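You operate a simulated robot arm through the tools that you are given. There is no shell and no other tool. Be economical: measure what you need, move in short steps, check, and stop when the job is done.

You are at the controls of a simulated robot arm. One attempt, no reset.

JOB
Put things in order on the island top. At the end: the brown onion stands where the clear olive oil bottle stood; the green brush stands where the clear turmeric jar stood; the clear turmeric jar is on the yellow quince dish; the clear olive oil bottle stands where the green brush stood; whatever was shut is shut again. Leave all else as you found it, and nothing knocked over. Set down upright: turmeric jar.

Only the result counts: the job must be done as asked and must still hold three seconds after the hand-in. Knocking over, shifting, dropping, spilling or breaking anything else fails it.

ROBOT AND FRAMES
A 6-joint arm with a two-finger parallel gripper, fixed in place. Base frame: the origin is at the foot of the arm, x ahead of it, y to its left, z up; the work surface is at about z = 0. Lengths are in mm, angles in rad, forces in N, time in s.
With the tool pointing down near the work surface it reaches from about 160 to 420 mm from the base axis. Its first joint turns from -1.152 to 1.152 rad. Payload 1.57 kg.
The tool frame sits at the grasp point between the pads (the TCP): z along the fingers, y along the line on which they close. The tips reach 30 mm beyond it. Largest opening 80 mm; finger width 17, thickness 12; the body of the gripper, 40 by 82 mm, starts 80 mm behind the TCP.
Orientation is told as [roll, pitch, yaw] about the base's x, y, z axes, in that order, counted from this pose: with the fingers straight down and closing along the base's y, the tool's x points along the base's -x, its y along +y and its z along -z.

CONTROLS
- The arm moves only by the tool play_rows. Its argument "commands" is a list of rows, each an object (a shift or turn left out is 0, a gripper value left out holds the last) with "travel": the shift along the tool's x, y, z in mm, a list of three; "delta_rot": the turn, a rotation vector about the tool's x, y, z in rad, a list of three; "jaw": the opening, from 0 (shut) to 1 (fully open). In form: [{"travel": [x, y, z], "delta_rot": [rx, ry, rz], "jaw": jaw}, ...]. A call has 1 to 8 rows; each row shifts and turns the commanded pose from where the row before left it, along the tool's axes as they then stand. A row lasts 0.2 s, in which the tool goes at most 50 mm and 0.15 rad; a call with a longer step from one row to the next is refused whole, and so is a gripper value outside its range. Where a pose cannot be reached the arm comes as near as it can. A force on the tool above 40 N (or 10 N above the force at the start of the call, whichever is more), or a blocked arm, ends the call early, and 0.2 s more pass. The fingers move at their own pace (about 153 mm/s each) and stop on an object; they squeeze with about 37 N. The grip force told is the motor's: it shows also when the fingers shut on nothing. Time passes only in rows, and 0.2 s behind the last, so rows that do not move let the fingers close. It gives the time, the measured TCP pose, the force on the tool (base axes), the opening and the grip force at its end, in the units of the frame above (readings bear some noise), with the torque about the TCP (base axes, N m) and any sound that the robot's microphone picked up, and new pictures: "show" is both (left out), scene, wrist or none.
- Cameras (640 x 400 px; columns grow to the right, rows downward): "scene" is fixed at [45.2, -323.7, 423.8]; the picture's right is [0.85, -0.52, 0.00], its down [-0.30, -0.49, -0.82] and it looks along [0.43, 0.70, -0.57] (base axes); focal length 214 px, centre (320, 200). "wrist" rides on the gripper at [72, -7, -122] in the tool frame; the picture's right is [0.09, 1.00, 0.00], its down [-0.84, 0.08, -0.54] and it looks along [-0.54, 0.05, 0.84] (tool axes); focal length 238 px, centre (320, 200). There is no depth. A picture from a camera that has moved, and an enlarged one, comes with that camera's place and axes in the base frame and with its lens.
- enlarge(camera, box): a new picture of the part [left, top, right, bottom] of that camera's present view, enlarged. The clock stands still meanwhile.
- finish_job(): hands the job in; it is judged then, once.

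Go step by step. Nothing tells you positions but the pictures and the camera data: compare them with the known pose of the tool, close in by small moves and look again before you grip or let go. The budget is 120 turns and 200 pictures, counting those below and the enlarged ones. Unless the task says otherwise, let go and move clear before handing in, and close with one line.

The tools are called after "Call:" by a JSON object that holds its "name" and its "arguments". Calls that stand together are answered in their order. play_rows: Moves the arm, as the interface text tells. Its arguments: {"type":"object","properties":{"commands":{"type":"array","items":{"type":"object","properties":{"travel":{"type":"array","items":{"type":"number"}},"delta_rot":{"type":"array","items":{"type":"number"}},"jaw":{"type":"number"}}}},"show":{"type":"string","enum":["both","scene","wrist","none"]}},"required":["commands"]} The other tools are called the same way: enlarge (camera, box) takes an enlarged picture of a part of a camera's view; finish_job () hands the job in.

At the start:

```text
clock: 0.0
position: [206.7, 100.5, 268.9]
tcp_rot: [0.001, -0.001, 0.0]
force: [0.8, -0.5, 0.8]
ft_torque: [-0.02, 0.01, 0.02]
finger_gap: 80.1
finger_force: 0.0
```

scene: 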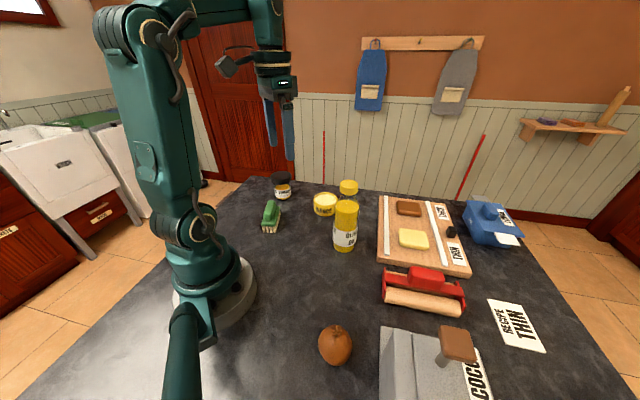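
wrist: 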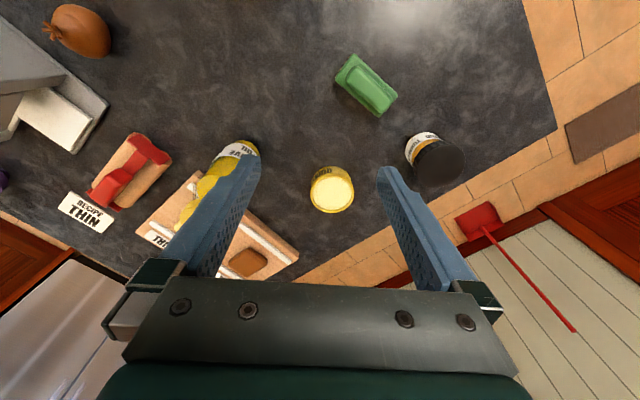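

I see the island top with the brush, a black-lidded jar, a yellow dish or jar, bottles, a board, an onion and a few other things. I'll enlarge the picture to identify each one.

Call:
{"name": "enlarge", "arguments": {"camera": "scene", "box": [240, 160, 400, 260]}}

Call:
{"name": "enlarge", "arguments": {"camera": "scene", "box": [360, 180, 560, 305]}}

Call:
{"name": "enlarge", "arguments": {"camera": "scene", "box": [300, 275, 500, 400]}}

Call:
{"name": "enlarge", "arguments": {"camera": "wrist", "box": [160, 40, 480, 240]}}

```text
4.00 times, centred on (320, 210) of scene
camera zoom: at [45.2, -323.7, 423.8], right [0.85, -0.52, 0.0], down [-0.3, -0.49, -0.82], along [0.43, 0.7, -0.57], focal length 858 px, centre (320, 160)
```

zoom: 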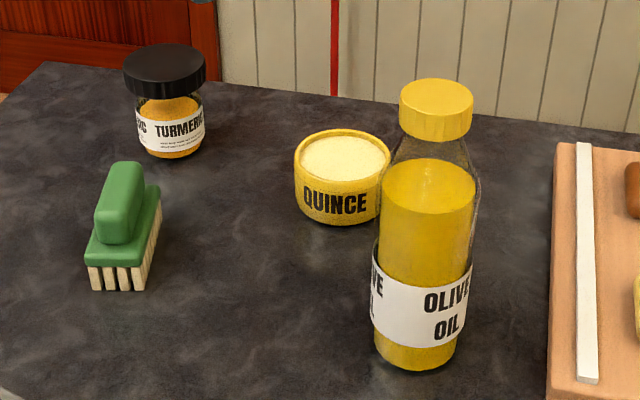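

```text
3.20 times, centred on (460, 242) of scene
camera zoom: at [45.2, -323.7, 423.8], right [0.85, -0.52, 0.0], down [-0.3, -0.49, -0.82], along [0.43, 0.7, -0.57], focal length 686 px, centre (-128, 64)
```

zoom: 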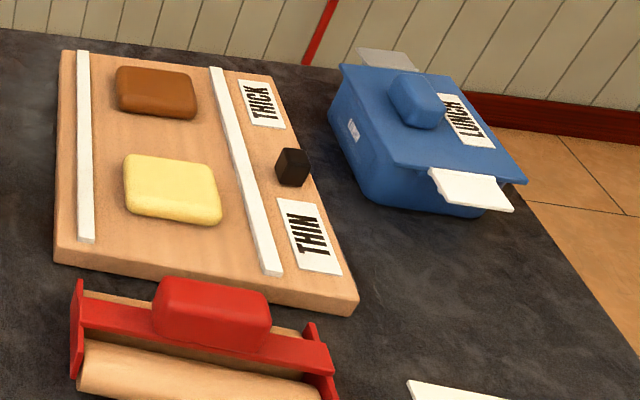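

```text
3.20 times, centred on (400, 338) of scene
camera zoom: at [45.2, -323.7, 423.8], right [0.85, -0.52, 0.0], down [-0.3, -0.49, -0.82], along [0.43, 0.7, -0.57], focal length 686 px, centre (64, -240)
```

zoom: 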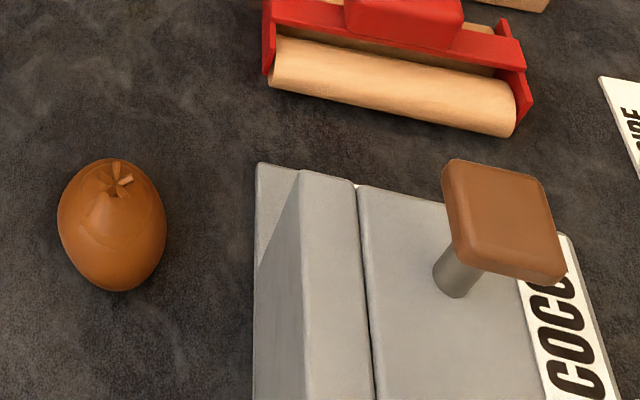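

```text
2.00 times, centred on (320, 140) of wrist
camera zoom: at [134.7, 93.4, 390.6], right [-0.09, 1.0, 0.0], down [0.84, 0.08, 0.54], along [0.54, 0.05, -0.84], focal length 477 px, centre (320, 320)
```

zoom: 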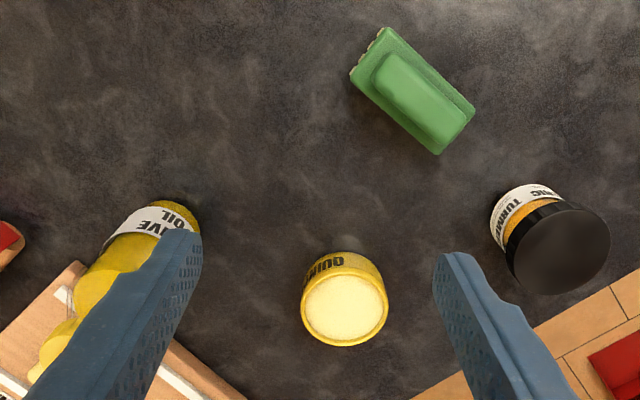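

The turmeric jar is near (266, 288), the quince dish near (351, 139), the brush near (178, 165), the bottle near (311, -15) and the onion near (145, -207). I'll start with the turmeric jar and move above it for a closer look.

Call:
{"name": "play_rows", "arguments": {"commands": [{"travel": [-11, 36, 20], "jaw": 1}, {"travel": [-11, 36, 20]}, {"travel": [-11, 36, 20]}, {"travel": [-11, 36, 20]}, {"travel": [-11, 36, 20]}, {"travel": [0, 0, 0]}]}}

```text
clock: 1.4
position: [262.3, 279.7, 168.2]
tcp_rot: [0.001, -0.001, 0.0]
force: [-0.2, 0.2, 0.9]
ft_torque: [-0.01, 0.01, -0.01]
finger_gap: 80.3
finger_force: 0.0
camera wrist: at [190.0, 272.5, 290.6], right [-0.09, 1.0, 0.0], down [0.84, 0.08, 0.54], along [0.54, 0.05, -0.84], focal length 238 px, centre (320, 200)
```

scene: 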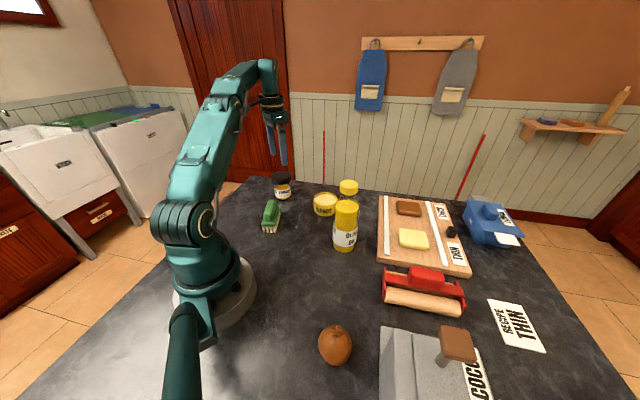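
wrist: 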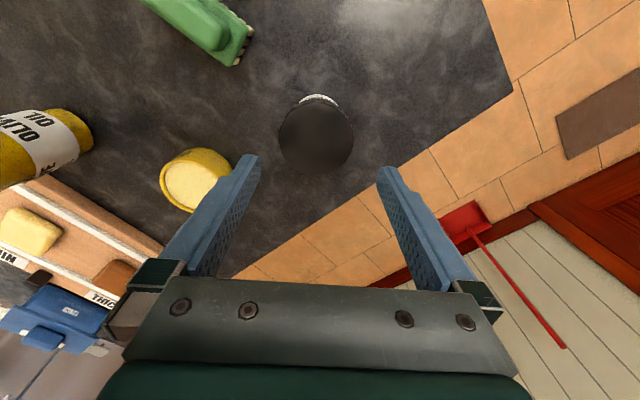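

The jar lid seems to be centred near (259, 275), with its top at about z 80. I'll enlarge the wrist view to confirm before going down.

Call:
{"name": "enlarge", "arguments": {"camera": "wrist", "box": [240, 70, 400, 170]}}

Call:
{"name": "play_rows", "arguments": {"commands": [{"travel": [3, -4, 25]}, {"travel": [0, 0, 25]}, {"travel": [0, 0, 0]}], "show": "wrist"}}

```text
4.00 times, centred on (320, 120) of wrist
camera zoom: at [190.0, 272.5, 290.6], right [-0.09, 1.0, 0.0], down [0.84, 0.08, 0.54], along [0.54, 0.05, -0.84], focal length 953 px, centre (320, 520)
```

zoom: 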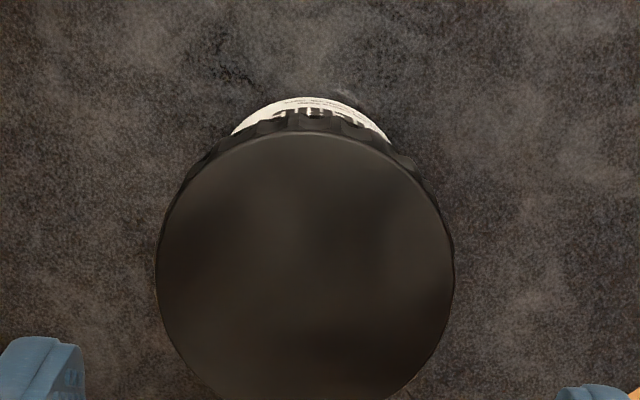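

```text
clock: 2.2
position: [258.0, 275.2, 119.5]
tcp_rot: [0.003, -0.003, 0.0]
force: [0.4, -0.5, -0.8]
ft_torque: [-0.01, -0.01, 0.0]
finger_gap: 80.1
finger_force: 0.1
camera wrist: at [186.6, 268.7, 241.7], right [-0.09, 1.0, 0.0], down [0.84, 0.08, 0.54], along [0.54, 0.05, -0.84], focal length 238 px, centre (320, 200)
```

wrist: 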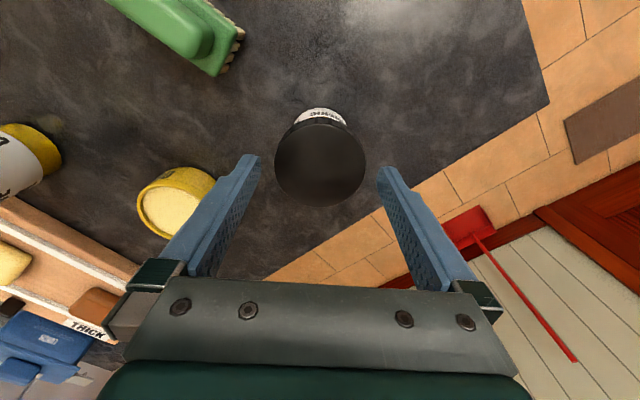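

The tool is centred over the lid at (258, 275). I'll lower it around the lid and close the fingers.

Call:
{"name": "play_rows", "arguments": {"commands": [{"travel": [0, 0, 28]}, {"travel": [0, 0, 28]}, {"travel": [0, 0, 0]}], "show": "both"}}

```text
clock: 3.0
position: [258.7, 277.0, 62.6]
tcp_rot: [0.0, -0.002, 0.0]
force: [0.8, 0.5, 0.3]
ft_torque: [0.0, -0.03, -0.02]
finger_gap: 80.0
finger_force: 0.1
camera wrist: at [187.2, 269.9, 185.0], right [-0.09, 1.0, 0.0], down [0.84, 0.08, 0.54], along [0.54, 0.05, -0.84], focal length 238 px, centre (320, 200)
```

scene: 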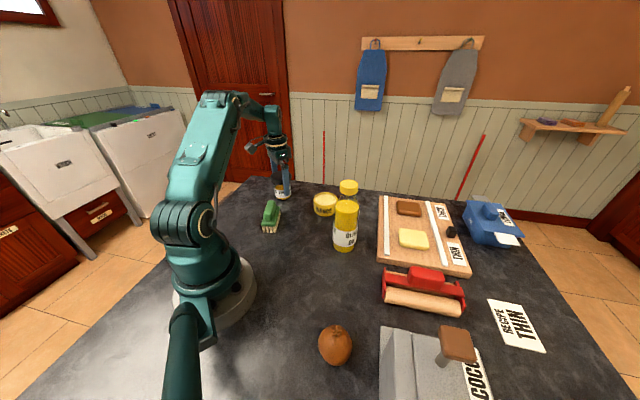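
wrist: 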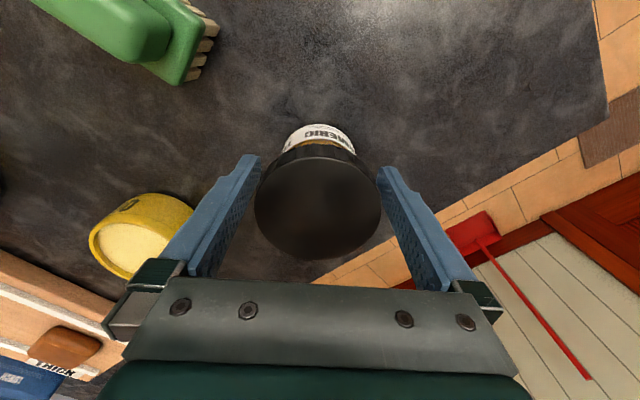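

The lid sits between the pads. I'll close on it and lift a little.

Call:
{"name": "play_rows", "arguments": {"commands": [{"travel": [0, 0, 0], "jaw": 0.5}, {"travel": [0, 0, 0]}], "show": "none"}}

Call:
{"name": "play_rows", "arguments": {"commands": [{"travel": [0, 0, -20]}, {"travel": [0, 0, -30]}, {"travel": [0, 0, -30]}, {"travel": [0, 0, 0]}], "show": "both"}}

```text
clock: 3.6
position: [258.8, 275.9, 63.1]
tcp_rot: [0.002, -0.001, 0.001]
force: [-0.3, 0.3, -0.6]
ft_torque: [-0.02, 0.05, 0.02]
finger_gap: 61.8
finger_force: 37.1
```

```text
clock: 4.6
position: [258.1, 277.2, 140.5]
tcp_rot: [-0.001, -0.003, 0.002]
force: [-1.1, 0.3, -1.0]
ft_torque: [0.03, 0.0, -0.02]
finger_gap: 61.7
finger_force: 37.3
camera wrist: at [186.7, 270.4, 264.0], right [-0.09, 1.0, 0.0], down [0.84, 0.08, 0.54], along [0.54, 0.05, -0.84], focal length 238 px, centre (320, 200)
```

scene: 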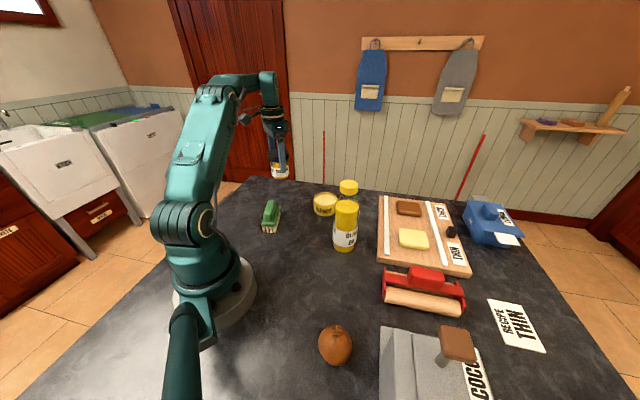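
wrist: 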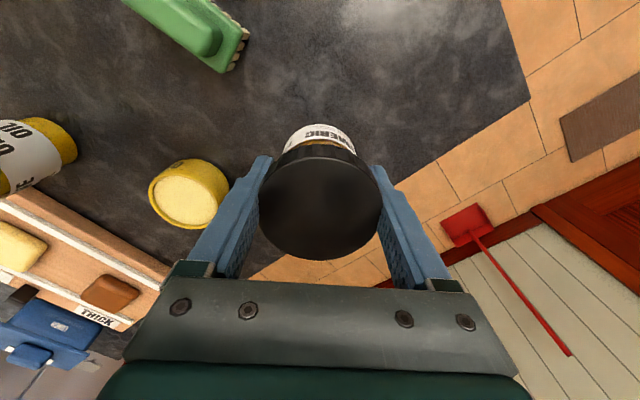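

The jar is in hand and the lid is holding it. Now I'll enlarge the views of the quince dish to get its position.

Call:
{"name": "enlarge", "arguments": {"camera": "wrist", "box": [112, 140, 272, 240]}}

Call:
{"name": "enlarge", "arguments": {"camera": "scene", "box": [248, 140, 376, 220]}}

```text
4.00 times, centred on (192, 190) of wrist
camera zoom: at [186.7, 270.4, 264.0], right [-0.09, 1.0, 0.0], down [0.84, 0.08, 0.54], along [0.54, 0.05, -0.84], focal length 953 px, centre (832, 240)
```

zoom: 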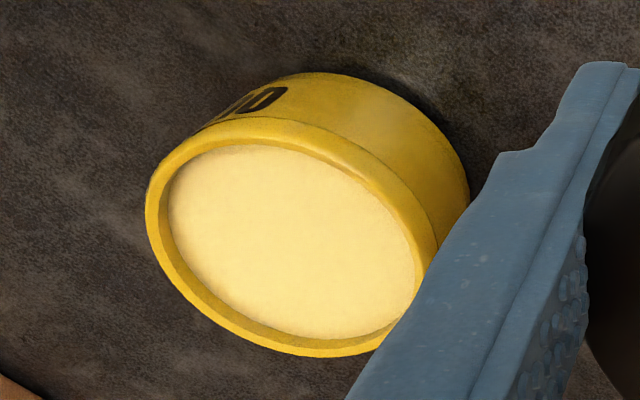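

```text
5.00 times, centred on (312, 180) of scene
camera zoom: at [45.2, -323.7, 423.8], right [0.85, -0.52, 0.0], down [-0.3, -0.49, -0.82], along [0.43, 0.7, -0.57], focal length 1072 px, centre (360, 300)
```

zoom: 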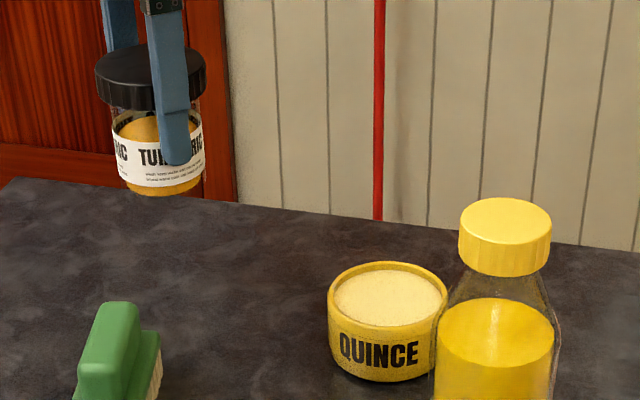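

The quince dish is centred near (344.5, 134.5) with its top at z≈40. I'll carry the jar over it, staying high.

Call:
{"name": "play_rows", "arguments": {"commands": [{"travel": [-21.3, -35.5, 0]}, {"travel": [-21.3, -35.5, 0]}, {"travel": [-21.3, -35.5, 0]}, {"travel": [-21.3, -35.5, 0]}, {"travel": [0, 0, 10]}, {"travel": [0, 0, 10]}, {"travel": [0, 0, 0]}]}}

Call:
{"name": "enlarge", "arguments": {"camera": "scene", "box": [268, 140, 396, 220]}}

```text
clock: 6.2
position: [346.5, 133.9, 122.1]
tcp_rot: [0.001, -0.001, -0.001]
force: [0.3, 0.3, -1.8]
ft_torque: [0.02, 0.02, 0.0]
finger_gap: 61.5
finger_force: 36.3
camera wrist: at [273.3, 127.4, 244.3], right [-0.09, 1.0, 0.0], down [0.84, 0.08, 0.54], along [0.54, 0.05, -0.84], focal length 238 px, centre (320, 200)
```

scene: 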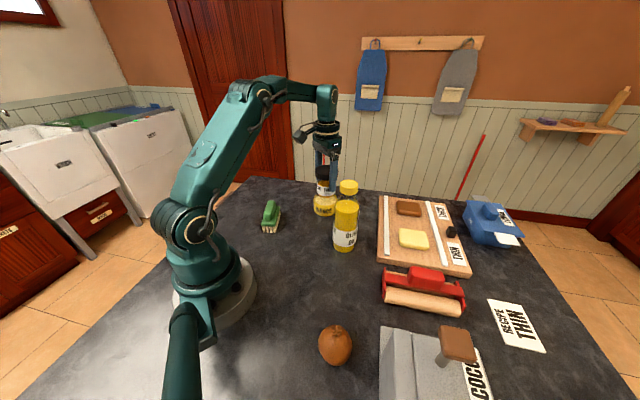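
wrist: 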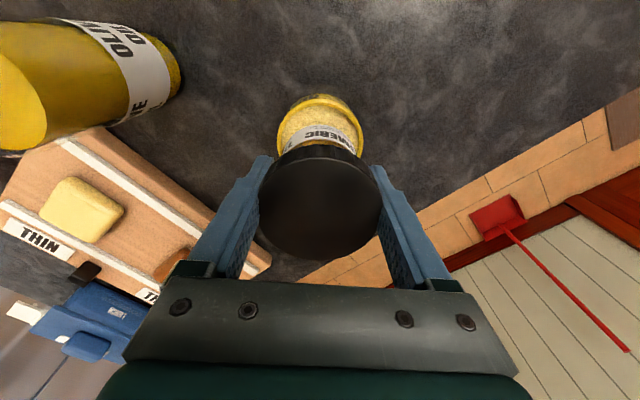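

```text
5.00 times, centred on (332, 180) of scene
camera zoom: at [45.2, -323.7, 423.8], right [0.85, -0.52, 0.0], down [-0.3, -0.49, -0.82], along [0.43, 0.7, -0.57], focal length 1072 px, centre (260, 300)
```

zoom: 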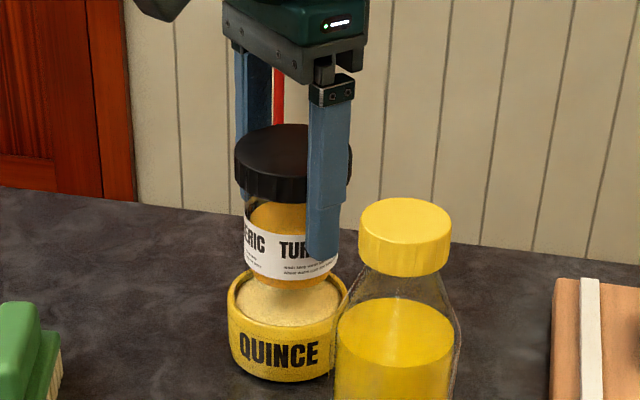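

The jar hangs over the dish. I'll enlarge the wrist view to check they're concentric.

Call:
{"name": "enlarge", "arguments": {"camera": "wrist", "box": [256, 80, 384, 160]}}

```text
5.00 times, centred on (320, 120) of wrist
camera zoom: at [273.3, 127.4, 244.3], right [-0.09, 1.0, 0.0], down [0.84, 0.08, 0.54], along [0.54, 0.05, -0.84], focal length 1192 px, centre (320, 600)
```

zoom: 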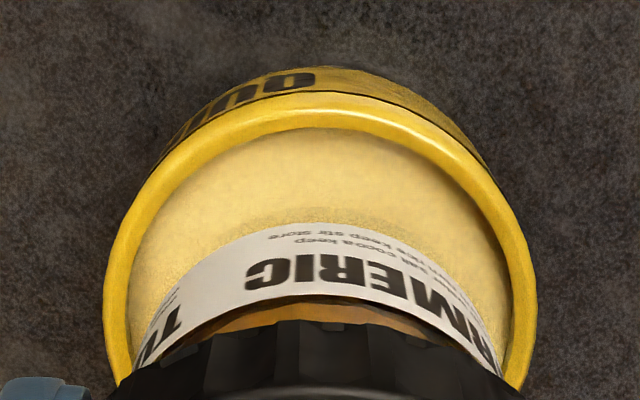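

The alignment is good: dish centre is (346, 134) and the tool is at (346.5, 134). I'll lower slowly and watch the force.

Call:
{"name": "play_rows", "arguments": {"commands": [{"travel": [0, 0, 8]}, {"travel": [0, 0, 6]}, {"travel": [0, 0, 0]}], "show": "none"}}

Call:
{"name": "play_rows", "arguments": {"commands": [{"travel": [0, 0, 3]}, {"travel": [0, 0, 0]}], "show": "none"}}

Call:
{"name": "play_rows", "arguments": {"commands": [{"travel": [0, 0, 2]}, {"travel": [0, 0, 0]}], "show": "none"}}

```text
clock: 7.0
position: [344.8, 135.2, 108.1]
tcp_rot: [0.001, 0.0, 0.0]
force: [-0.5, 0.3, -1.7]
ft_torque: [0.03, -0.03, -0.02]
finger_gap: 61.6
finger_force: 36.7
```

```text
clock: 7.6
position: [345.2, 134.5, 108.0]
tcp_rot: [0.001, -0.007, 0.001]
force: [-1.4, -4.6, 27.3]
ft_torque: [-0.12, -0.03, -0.21]
finger_gap: 60.8
finger_force: 37.4
```

```text
clock: 8.2
position: [345.5, 135.2, 103.6]
tcp_rot: [0.0, -0.006, 0.002]
force: [4.5, -1.4, 29.8]
ft_torque: [-0.05, -0.11, -0.11]
finger_gap: 60.7
finger_force: 37.7
```

It touched down at about z 105 with some force. I'll ease up a little and look.

Call:
{"name": "play_rows", "arguments": {"commands": [{"travel": [0, 0, -2]}, {"travel": [0, 0, 0]}], "show": "wrist"}}

Call:
{"name": "enlarge", "arguments": {"camera": "scene", "box": [268, 150, 396, 230]}}

```text
clock: 8.8
position: [343.0, 133.7, 104.8]
tcp_rot: [0.001, 0.002, -0.001]
force: [2.7, 1.2, 7.4]
ft_torque: [0.17, -0.33, -0.02]
finger_gap: 60.9
finger_force: 37.3
camera wrist: at [271.1, 127.6, 227.0], right [-0.09, 1.0, 0.0], down [0.84, 0.08, 0.54], along [0.54, 0.05, -0.84], focal length 238 px, centre (320, 200)
```

wrist: 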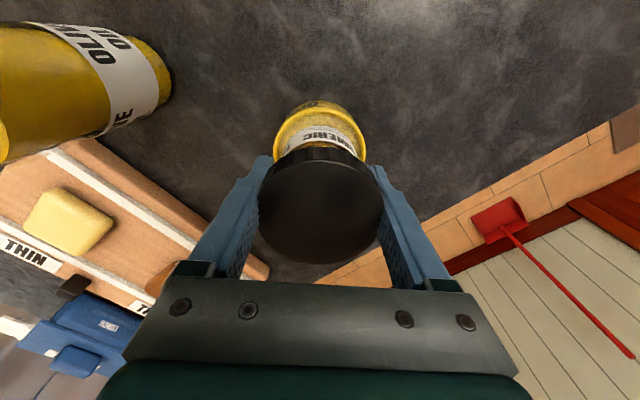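

```text
5.00 times, centred on (332, 190) of scene
camera zoom: at [45.1, -323.7, 423.8], right [0.85, -0.52, 0.0], down [-0.3, -0.49, -0.82], along [0.43, 0.7, -0.57], focal length 1072 px, centre (260, 250)
```

zoom: 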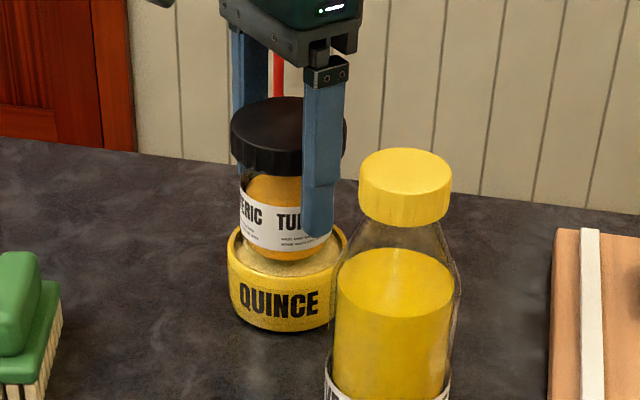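

The jar sits centred on the dish. I'll release it and rise straight up.

Call:
{"name": "play_rows", "arguments": {"commands": [{"travel": [0, 0, 0], "jaw": 1}, {"travel": [0, 0, 0]}], "show": "none"}}

Call:
{"name": "play_rows", "arguments": {"commands": [{"travel": [0, 0, -20]}, {"travel": [0, 0, -30]}, {"travel": [0, 0, -45]}, {"travel": [0, 0, 0]}]}}

Call:
{"name": "enlarge", "arguments": {"camera": "scene", "box": [268, 150, 396, 230]}}

```text
clock: 9.4
position: [342.5, 134.2, 105.2]
tcp_rot: [-0.001, 0.002, -0.001]
force: [-0.3, 0.4, 0.3]
ft_torque: [0.02, -0.02, -0.02]
finger_gap: 80.0
finger_force: 0.0
```

```text
clock: 10.4
position: [343.2, 133.4, 198.7]
tcp_rot: [0.0, -0.001, -0.001]
force: [0.0, 0.4, 0.2]
ft_torque: [0.0, 0.02, -0.02]
finger_gap: 79.9
finger_force: 0.0
camera wrist: at [270.9, 127.5, 321.8], right [-0.09, 1.0, 0.0], down [0.84, 0.08, 0.54], along [0.54, 0.05, -0.84], focal length 238 px, centre (320, 200)
```

scene: 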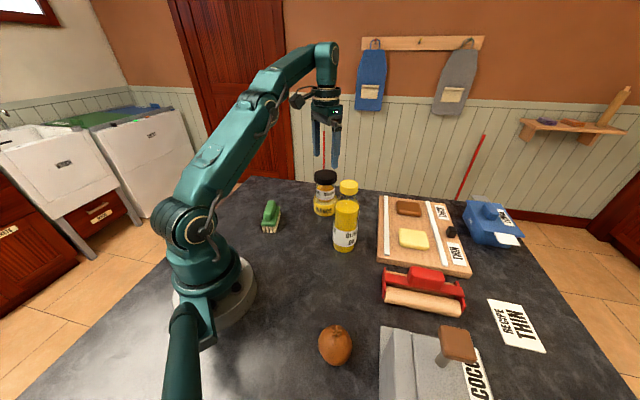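
wrist: 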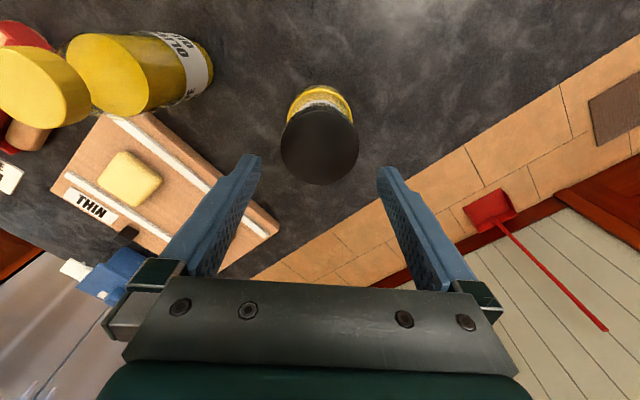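

```text
5.00 times, centred on (332, 190) of scene
camera zoom: at [45.2, -323.7, 423.8], right [0.85, -0.52, 0.0], down [-0.3, -0.49, -0.82], along [0.43, 0.7, -0.57], focal length 1072 px, centre (260, 250)
```

zoom: 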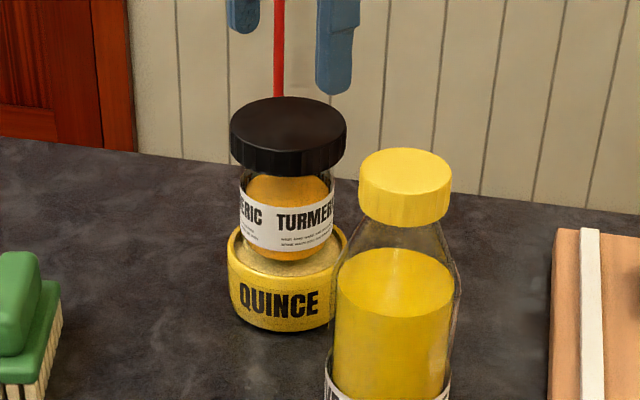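

The jar stands steady on the dish. Next comes the brush, so I'll move above it.

Call:
{"name": "play_rows", "arguments": {"commands": [{"travel": [41, 8, 0]}, {"travel": [41, 8, 0]}, {"travel": [41, 8, 15]}, {"travel": [41, 8, 25]}, {"travel": [0, 0, 0]}], "show": "wrist"}}

Call:
{"name": "enlarge", "arguments": {"camera": "wrist", "box": [208, 60, 432, 200]}}

Call:
{"name": "enlarge", "arguments": {"camera": "scene", "box": [224, 180, 320, 240]}}

```text
clock: 11.6
position: [179.9, 167.9, 159.7]
tcp_rot: [0.001, -0.002, 0.0]
force: [0.6, 0.5, -0.8]
ft_torque: [0.0, 0.01, 0.0]
finger_gap: 79.8
finger_force: 0.0
camera wrist: at [107.9, 160.4, 281.6], right [-0.09, 1.0, 0.0], down [0.84, 0.08, 0.54], along [0.54, 0.05, -0.84], focal length 238 px, centre (320, 200)
```

wrist: 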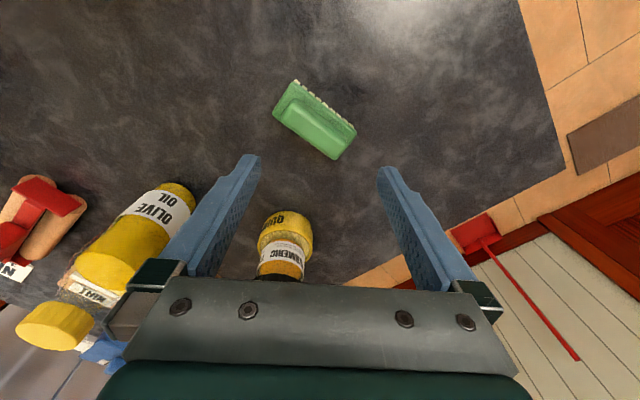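

```text
2.86 times, centred on (320, 130) of wrist
camera zoom: at [107.9, 160.4, 281.6], right [-0.09, 1.0, 0.0], down [0.84, 0.08, 0.54], along [0.54, 0.05, -0.84], focal length 681 px, centre (320, 400)
```

zoom: 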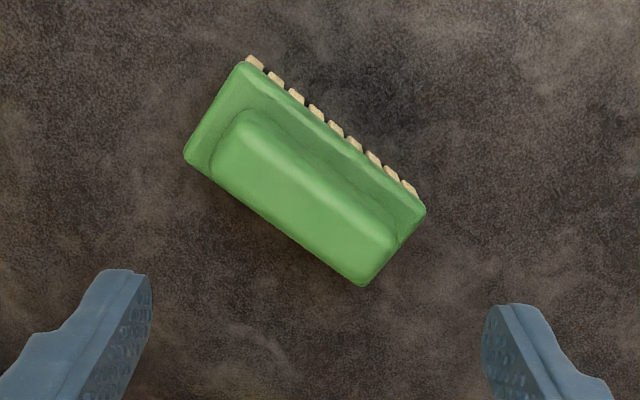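

```text
6.67 times, centred on (272, 210) of scene
camera zoom: at [45.2, -323.7, 423.8], right [0.85, -0.52, 0.0], down [-0.3, -0.49, -0.82], along [0.43, 0.7, -0.57], focal length 1430 px, centre (640, 133)
```

zoom: 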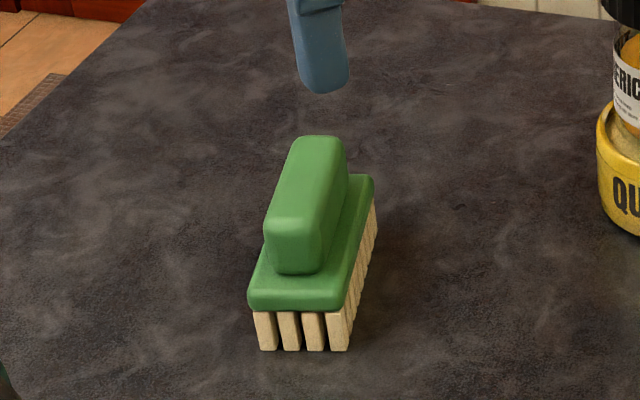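

The brush centre is about (176, 162) and its long axis lies about 58° from x. I'll turn the gripper so that it closes across the narrow side.

Call:
{"name": "play_rows", "arguments": {"commands": [{"travel": [4, -6, 0], "delta_rot": [0, 0, -0.146]}, {"delta_rot": [0, 0, -0.146]}, {"delta_rot": [0, 0, -0.146]}, {"delta_rot": [0, 0, -0.146]}, {"delta_rot": [0, 0, -0.146]}, {"delta_rot": [0, 0, -0.146]}, {"delta_rot": [0, 0, -0.146]}, {"travel": [0, 0, 30]}], "show": "wrist"}}

Call:
{"name": "enlarge", "arguments": {"camera": "wrist", "box": [208, 60, 432, 200]}}

```text
clock: 13.4
position: [177.2, 160.7, 130.0]
tcp_rot: [-0.001, -0.001, 1.025]
force: [0.1, 0.6, -0.2]
ft_torque: [0.01, 0.02, 0.0]
finger_gap: 80.0
finger_force: 0.1
camera wrist: at [144.5, 95.8, 251.6], right [-0.9, 0.44, 0.0], down [0.37, 0.76, 0.54], along [0.24, 0.49, -0.84], focal length 238 px, centre (320, 200)
```

wrist: 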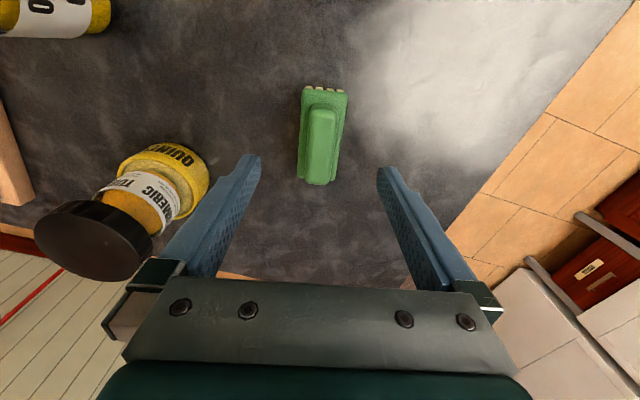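

```text
2.86 times, centred on (320, 130) of wrist
camera zoom: at [144.5, 95.8, 251.6], right [-0.9, 0.44, 0.0], down [0.37, 0.76, 0.54], along [0.24, 0.49, -0.84], focal length 681 px, centre (320, 400)
```

zoom: 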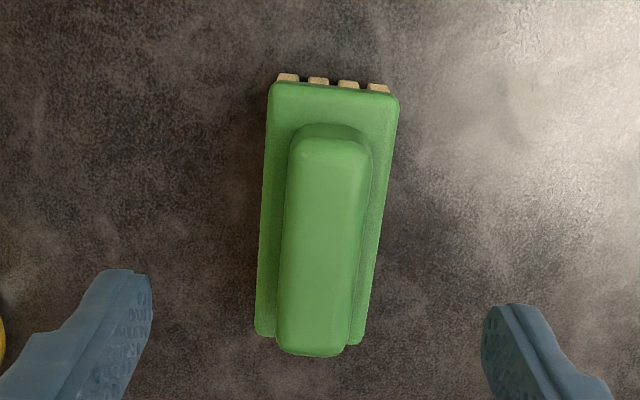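

The gripper lines up with the brush, which is centred at (177.5, 163). I'll descend and close on the green slab.

Call:
{"name": "play_rows", "arguments": {"commands": [{"travel": [-2.5, 0.8, 30]}, {"travel": [0, 0, 30]}, {"travel": [0, 0, 30]}, {"travel": [0, 0, 0]}], "show": "wrist"}}

```text
clock: 14.4
position: [174.5, 163.1, 40.3]
tcp_rot: [0.0, -0.003, 1.022]
force: [0.1, 0.7, -0.2]
ft_torque: [0.01, 0.02, -0.01]
finger_gap: 80.1
finger_force: 0.1
camera wrist: at [144.0, 98.4, 162.2], right [-0.9, 0.44, 0.0], down [0.37, 0.75, 0.54], along [0.24, 0.49, -0.84], focal length 238 px, centre (320, 200)
```

wrist: 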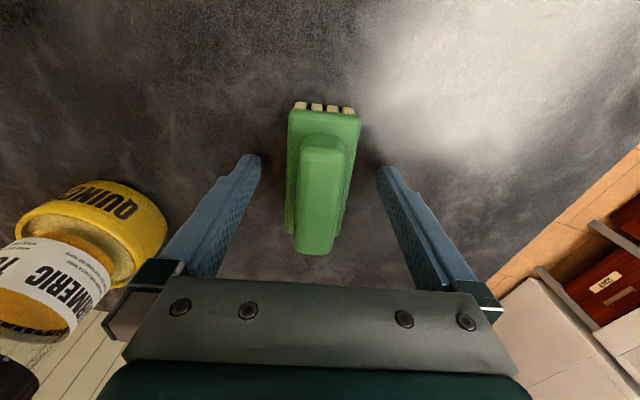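

The brush is between the fingers, so I'll close and lift.

Call:
{"name": "play_rows", "arguments": {"commands": [{"travel": [0, 0, 0], "jaw": 0.2}, {"travel": [0, 0, 0]}, {"travel": [0, 0, 0]}], "show": "wrist"}}

Call:
{"name": "play_rows", "arguments": {"commands": [{"travel": [0, 0, -20]}, {"travel": [0, 0, -30]}, {"travel": [0, 0, -30]}, {"travel": [0, 0, 0]}], "show": "wrist"}}

Call:
{"name": "enlarge", "arguments": {"camera": "scene", "box": [208, 140, 336, 220]}}

```text
clock: 15.2
position: [175.6, 163.6, 39.6]
tcp_rot: [0.002, 0.0, 1.022]
force: [0.4, -0.4, -0.5]
ft_torque: [-0.01, 0.0, 0.02]
finger_gap: 39.3
finger_force: 36.8
camera wrist: at [144.1, 98.4, 162.6], right [-0.9, 0.44, 0.0], down [0.37, 0.75, 0.54], along [0.24, 0.49, -0.84], focal length 238 px, centre (320, 200)
```

wrist: 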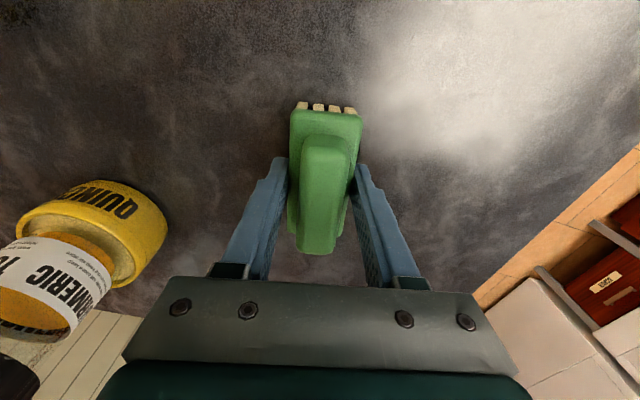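

```text
clock: 16.2
position: [176.0, 160.3, 121.2]
tcp_rot: [-0.003, -0.002, 1.021]
force: [0.8, -0.6, -0.5]
ft_torque: [0.0, 0.03, 0.0]
finger_gap: 39.2
finger_force: 37.1
camera wrist: at [144.4, 95.6, 243.8], right [-0.9, 0.44, 0.0], down [0.37, 0.75, 0.54], along [0.24, 0.49, -0.84], focal length 238 px, centre (320, 200)
```

wrist: 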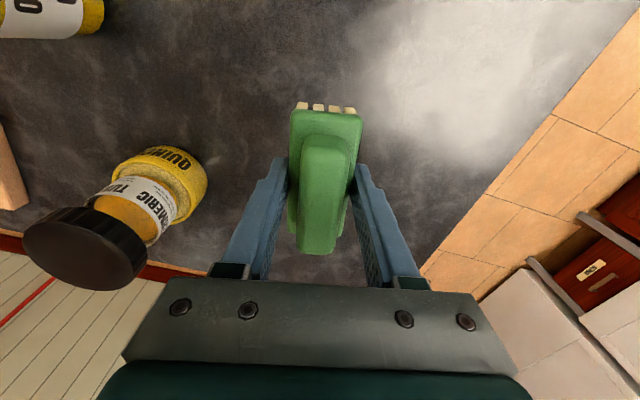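

```text
5.00 times, centred on (272, 180) of scene
camera zoom: at [45.2, -323.7, 423.8], right [0.85, -0.52, 0.0], down [-0.3, -0.49, -0.82], along [0.43, 0.7, -0.57], focal length 1072 px, centre (560, 300)
```

zoom: 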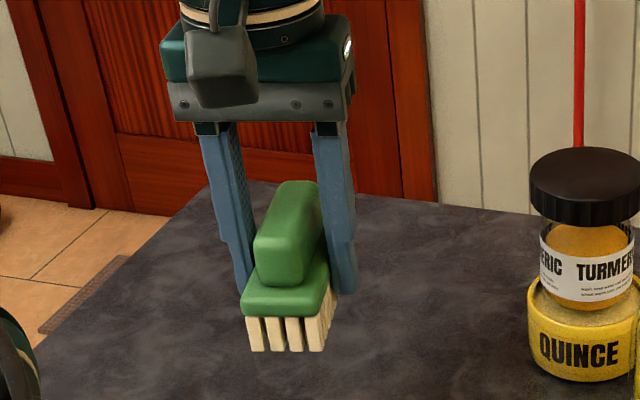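

The brush is held and centred in the gripper. I'll carry it to the turmeric jar's old spot at (258.5, 275.5).

Call:
{"name": "play_rows", "arguments": {"commands": [{"travel": [-34.9, -2.8, 0]}, {"travel": [-34.9, -2.8, 0]}, {"travel": [-34.9, -2.8, 0]}, {"travel": [-34.9, -2.8, 0]}, {"travel": [0, 0, 30]}, {"travel": [0, 0, 30]}, {"travel": [0, 0, 10]}, {"travel": [0, 0, 0]}], "show": "both"}}

```text
clock: 18.0
position: [259.7, 275.1, 49.6]
tcp_rot: [0.0, -0.001, 1.022]
force: [-0.2, -0.5, -0.8]
ft_torque: [0.0, 0.0, -0.02]
finger_gap: 39.0
finger_force: 36.7
camera wrist: at [227.0, 211.2, 172.8], right [-0.9, 0.44, 0.0], down [0.37, 0.75, 0.54], along [0.24, 0.49, -0.84], focal length 238 px, centre (320, 200)
```

scene: 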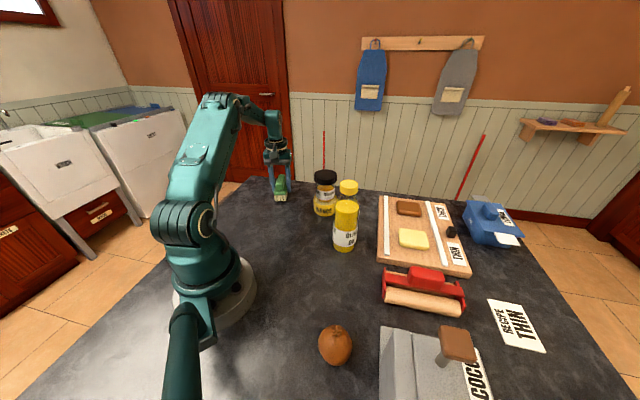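
wrist: 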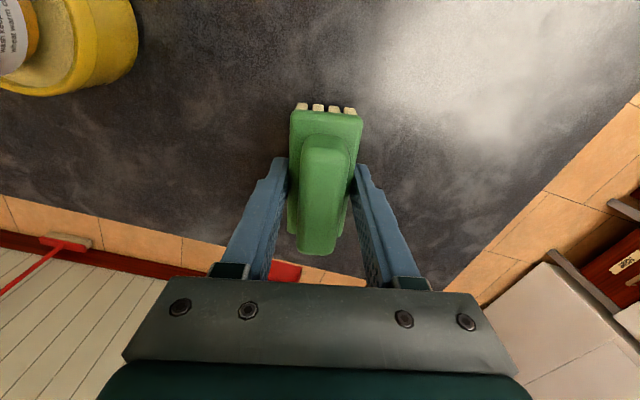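

The brush hangs about 9 mm above the top, clear of the edges. I'll lower it gently until it touches.

Call:
{"name": "play_rows", "arguments": {"commands": [{"travel": [0, 0, 5]}, {"travel": [0, 0, 3]}, {"travel": [0, 0, 0]}], "show": "none"}}

Call:
{"name": "play_rows", "arguments": {"commands": [{"travel": [0, 0, 1.5]}, {"travel": [0, 0, 0]}], "show": "none"}}

```text
clock: 18.8
position: [259.2, 277.1, 41.5]
tcp_rot: [0.0, -0.001, 1.023]
force: [0.9, 0.4, -1.7]
ft_torque: [0.03, 0.0, 0.0]
finger_gap: 39.4
finger_force: 37.2
```

```text
clock: 19.4
position: [259.5, 276.2, 40.3]
tcp_rot: [0.0, -0.002, 1.023]
force: [-0.5, 0.8, -0.8]
ft_torque: [-0.02, -0.01, -0.03]
finger_gap: 39.3
finger_force: 36.7
```

Call:
{"name": "play_rows", "arguments": {"commands": [{"travel": [0, 0, 1]}, {"travel": [0, 0, 0]}], "show": "none"}}

```text
clock: 20.0
position: [260.0, 276.7, 40.3]
tcp_rot: [-0.001, -0.002, 1.024]
force: [-0.9, -1.5, 1.8]
ft_torque: [-0.04, 0.05, 0.02]
finger_gap: 39.4
finger_force: 36.9
```

The brush is just touching the top. I'll release it and rise.

Call:
{"name": "play_rows", "arguments": {"commands": [{"travel": [0, 0, 0], "jaw": 1}, {"travel": [0, 0, 0]}, {"travel": [0, 0, -30]}, {"travel": [0, 0, -40]}, {"travel": [0, 0, -45]}, {"travel": [0, 0, -45]}, {"travel": [0, 0, 0]}]}}

Call:
{"name": "enlarge", "arguments": {"camera": "scene", "box": [240, 160, 368, 240]}}

```text
clock: 21.6
position: [255.7, 270.0, 195.2]
tcp_rot: [-0.001, -0.003, 1.023]
force: [0.3, 0.4, 0.4]
ft_torque: [0.02, 0.01, -0.01]
finger_gap: 79.9
finger_force: 0.1
out of reach, approached as far as the arm can: row 6
camera wrist: at [224.0, 205.6, 317.5], right [-0.9, 0.44, 0.0], down [0.37, 0.75, 0.54], along [0.24, 0.49, -0.84], focal length 238 px, centre (320, 200)
```

scene: 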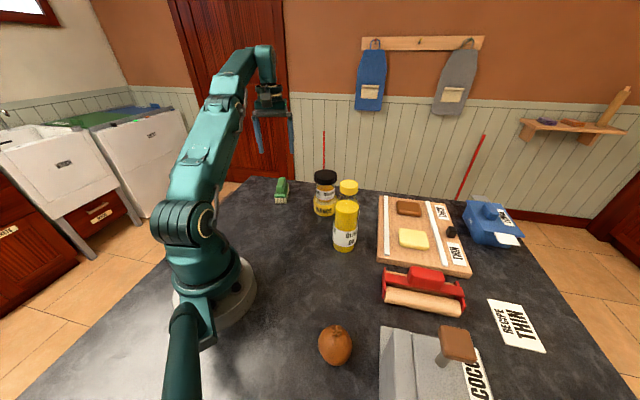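
wrist: 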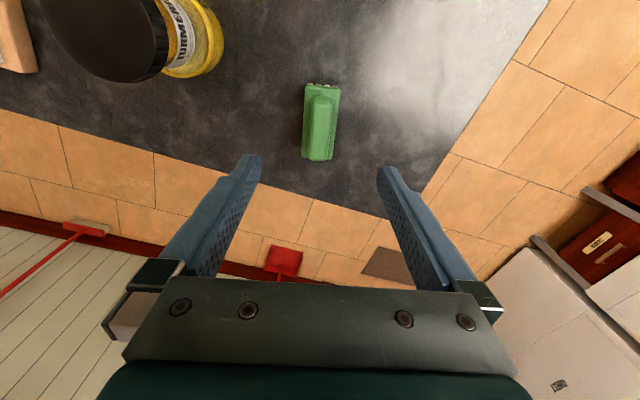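

```text
5.00 times, centred on (304, 200) of scene
camera zoom: at [45.2, -323.7, 423.8], right [0.85, -0.52, 0.0], down [-0.3, -0.49, -0.82], along [0.43, 0.7, -0.57], focal length 1072 px, centre (400, 200)
```

zoom: 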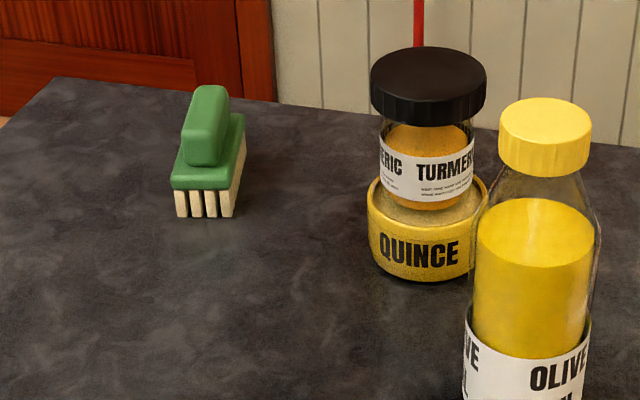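

The brush stands at the jar's old spot. Now I'll go for the bottle, first pulling inward and up, then turning back to yaw 0.

Call:
{"name": "play_rows", "arguments": {"commands": [{"travel": [34, -13, 0]}, {"travel": [34, -13, -10]}, {"travel": [34, -13, -12]}, {"travel": [34, -13, -14]}, {"travel": [0, 0, 0]}], "show": "none"}}

Call:
{"name": "play_rows", "arguments": {"commands": [{"delta_rot": [0, 0, 0.146]}, {"delta_rot": [0, 0, 0.146]}, {"delta_rot": [0, 0, 0.146]}, {"delta_rot": [0, 0, 0.146]}, {"delta_rot": [0, 0, 0.146]}, {"delta_rot": [0, 0, 0.146]}, {"delta_rot": [0, 0, 0.146]}, {"travel": [0, 0, 0]}], "show": "wrist"}}

```text
clock: 22.8
position: [226.7, 127.1, 233.4]
tcp_rot: [-0.002, 0.0, 1.025]
force: [0.5, 0.0, 0.9]
ft_torque: [-0.01, 0.0, -0.01]
finger_gap: 80.2
finger_force: 0.1
```

```text
clock: 24.6
position: [229.1, 127.6, 232.4]
tcp_rot: [0.002, -0.003, -0.002]
force: [0.1, -0.1, -0.2]
ft_torque: [0.01, 0.01, -0.02]
finger_gap: 79.9
finger_force: 0.1
camera wrist: at [156.2, 121.4, 354.6], right [-0.09, 1.0, 0.0], down [0.84, 0.08, 0.54], along [0.54, 0.05, -0.84], focal length 238 px, centre (320, 200)
```

wrist: 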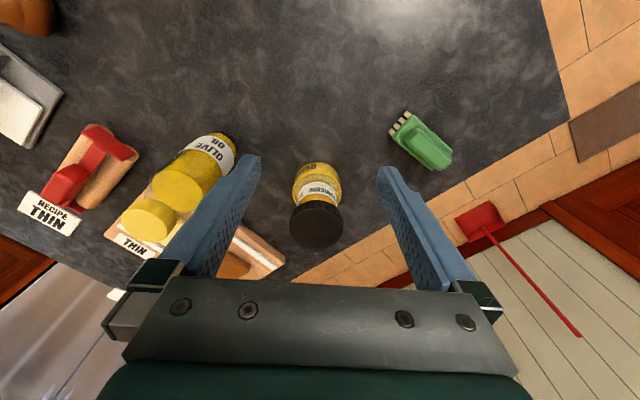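

The cap is near (301, -17). I'll move above it, staying clear in height.

Call:
{"name": "play_rows", "arguments": {"commands": [{"travel": [-17, -36, 0]}, {"travel": [-17, -36, 0]}, {"travel": [-17, -36, 0]}, {"travel": [-17, -36, 0]}, {"travel": [0, 0, 0]}], "show": "both"}}

Call:
{"name": "enlarge", "arguments": {"camera": "wrist", "box": [240, 60, 400, 260]}}

Call:
{"name": "enlarge", "arguments": {"camera": "scene", "box": [280, 140, 440, 260]}}

```text
clock: 25.8
position: [297.3, -17.4, 233.8]
tcp_rot: [0.001, 0.0, 0.001]
force: [-0.2, -0.4, -0.3]
ft_torque: [-0.04, 0.03, -0.02]
finger_gap: 79.9
finger_force: 0.0
camera wrist: at [225.0, -24.7, 356.0], right [-0.09, 1.0, 0.0], down [0.84, 0.08, 0.54], along [0.54, 0.05, -0.84], focal length 238 px, centre (320, 200)
```

scene: 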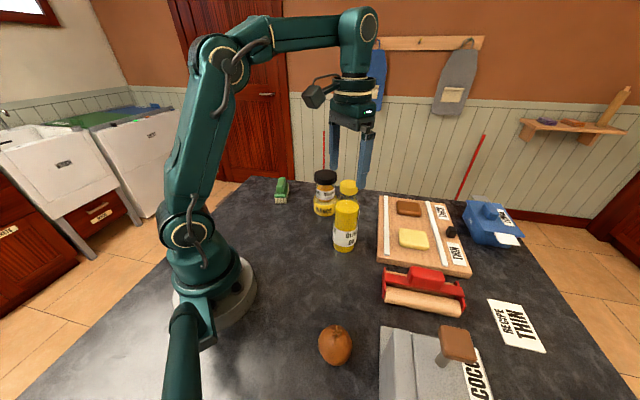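
wrist: 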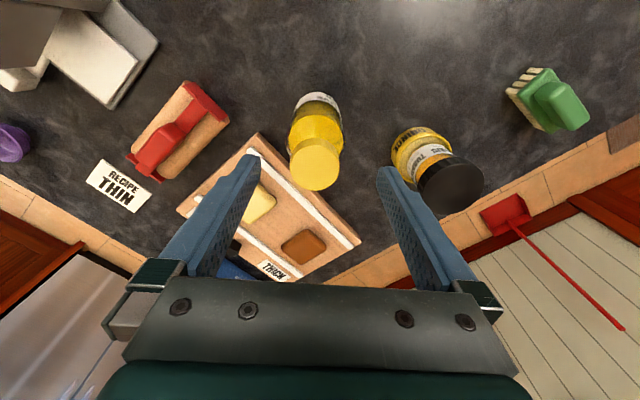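

```text
2.00 times, centred on (320, 160) of wrist
camera zoom: at [225.0, -24.7, 356.0], right [-0.09, 1.0, 0.0], down [0.84, 0.08, 0.54], along [0.54, 0.05, -0.84], focal length 477 px, centre (320, 280)
```

zoom: 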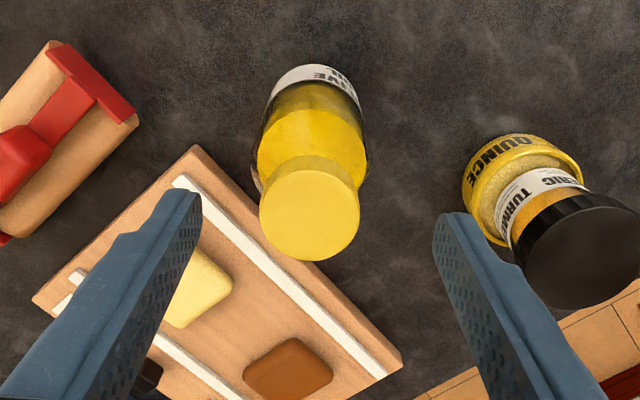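

```text
3.33 times, centred on (360, 200) of scene
camera zoom: at [45.2, -323.8, 423.8], right [0.85, -0.52, 0.0], down [-0.3, -0.49, -0.82], along [0.43, 0.7, -0.57], focal length 715 px, centre (187, 200)
```

zoom: 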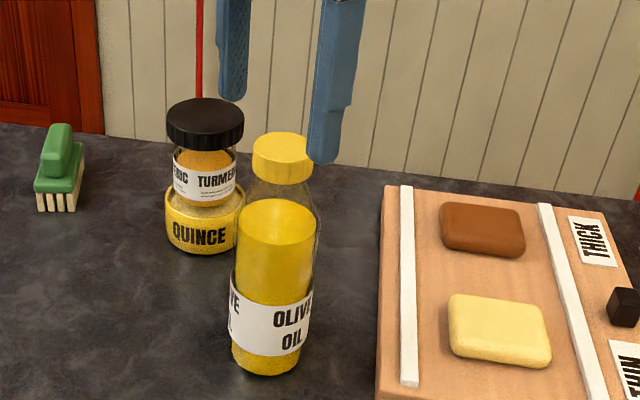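

The bottle's axis is about (302, -20). I'll centre on it and descend partway around it.

Call:
{"name": "play_rows", "arguments": {"commands": [{"travel": [-4.5, -3, 0]}, {"travel": [0, 0, 25]}, {"travel": [0, 0, 25]}, {"travel": [0, 0, 0]}], "show": "both"}}

Call:
{"name": "enlarge", "arguments": {"camera": "wrist", "box": [220, 120, 420, 245]}}

```text
clock: 26.8
position: [302.8, -20.0, 182.0]
tcp_rot: [0.001, -0.001, -0.001]
force: [-0.2, 0.7, -0.1]
ft_torque: [0.0, 0.0, -0.04]
finger_gap: 79.9
finger_force: 0.1
camera wrist: at [230.2, -26.5, 303.5], right [-0.09, 1.0, 0.0], down [0.84, 0.08, 0.54], along [0.54, 0.05, -0.84], focal length 238 px, centre (320, 200)
```

scene: 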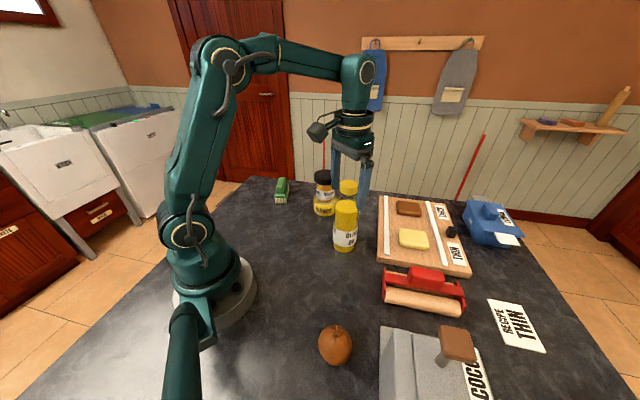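
wrist: 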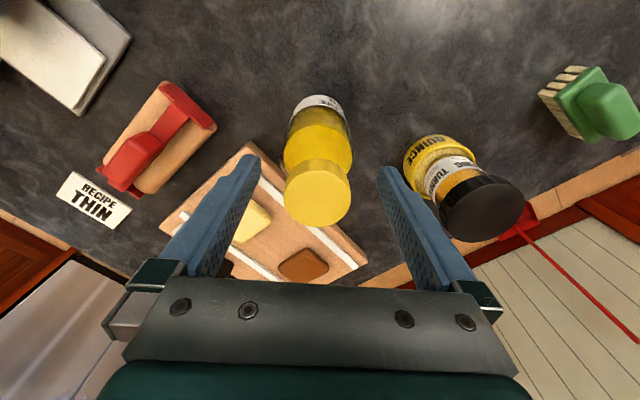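

```text
3.20 times, centred on (320, 182) of wrist
camera zoom: at [230.2, -26.5, 303.5], right [-0.09, 1.0, 0.0], down [0.84, 0.08, 0.54], along [0.54, 0.05, -0.84], focal length 763 px, centre (320, 256)
```

zoom: 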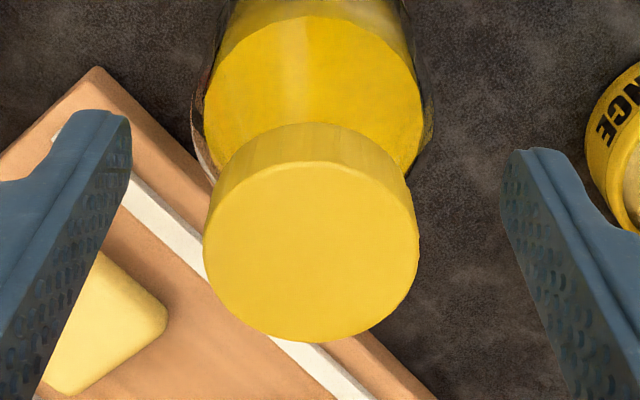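

The cap is centred between the fingers at about (304, -21). I'll go on down to z≈120.

Call:
{"name": "play_rows", "arguments": {"commands": [{"travel": [-1, -1, 22]}, {"travel": [0, 0, 20]}, {"travel": [0, 0, 10]}, {"travel": [0, 0, 8]}, {"travel": [0, 0, 0]}], "show": "both"}}

Call:
{"name": "enlarge", "arguments": {"camera": "scene", "box": [280, 140, 440, 260]}}

```text
clock: 28.0
position: [302.5, -20.2, 122.1]
tcp_rot: [0.003, -0.001, 0.0]
force: [0.6, 1.3, 0.8]
ft_torque: [-0.01, 0.01, -0.02]
finger_gap: 79.8
finger_force: 0.1
camera wrist: at [230.4, -26.1, 244.7], right [-0.09, 1.0, 0.0], down [0.84, 0.08, 0.54], along [0.54, 0.05, -0.84], focal length 238 px, centre (320, 200)
```

scene: 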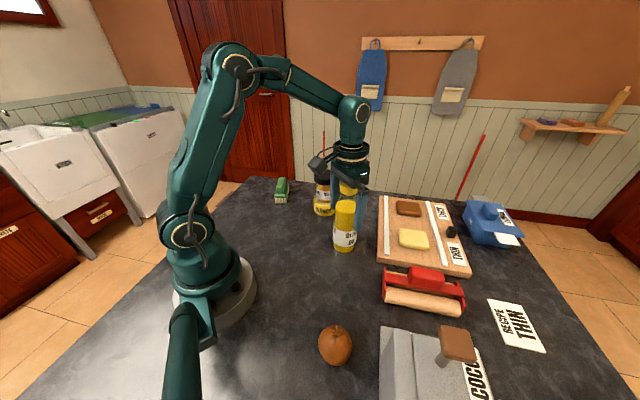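
wrist: 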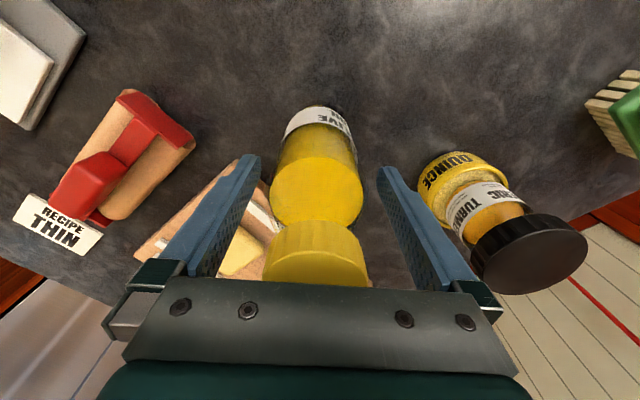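

```text
3.33 times, centred on (360, 200) of scene
camera zoom: at [45.2, -323.7, 423.8], right [0.85, -0.52, 0.0], down [-0.3, -0.49, -0.82], along [0.43, 0.7, -0.57], focal length 715 px, centre (187, 200)
```

zoom: 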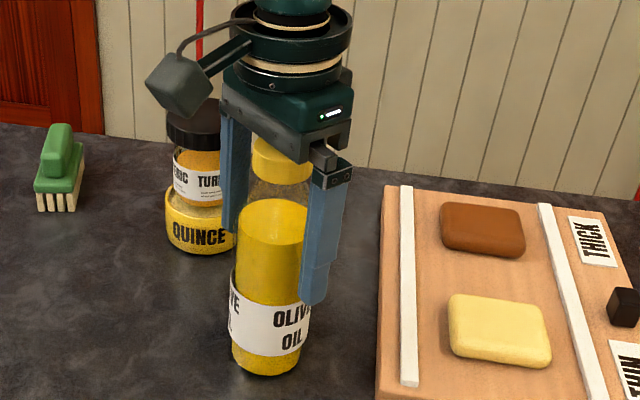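

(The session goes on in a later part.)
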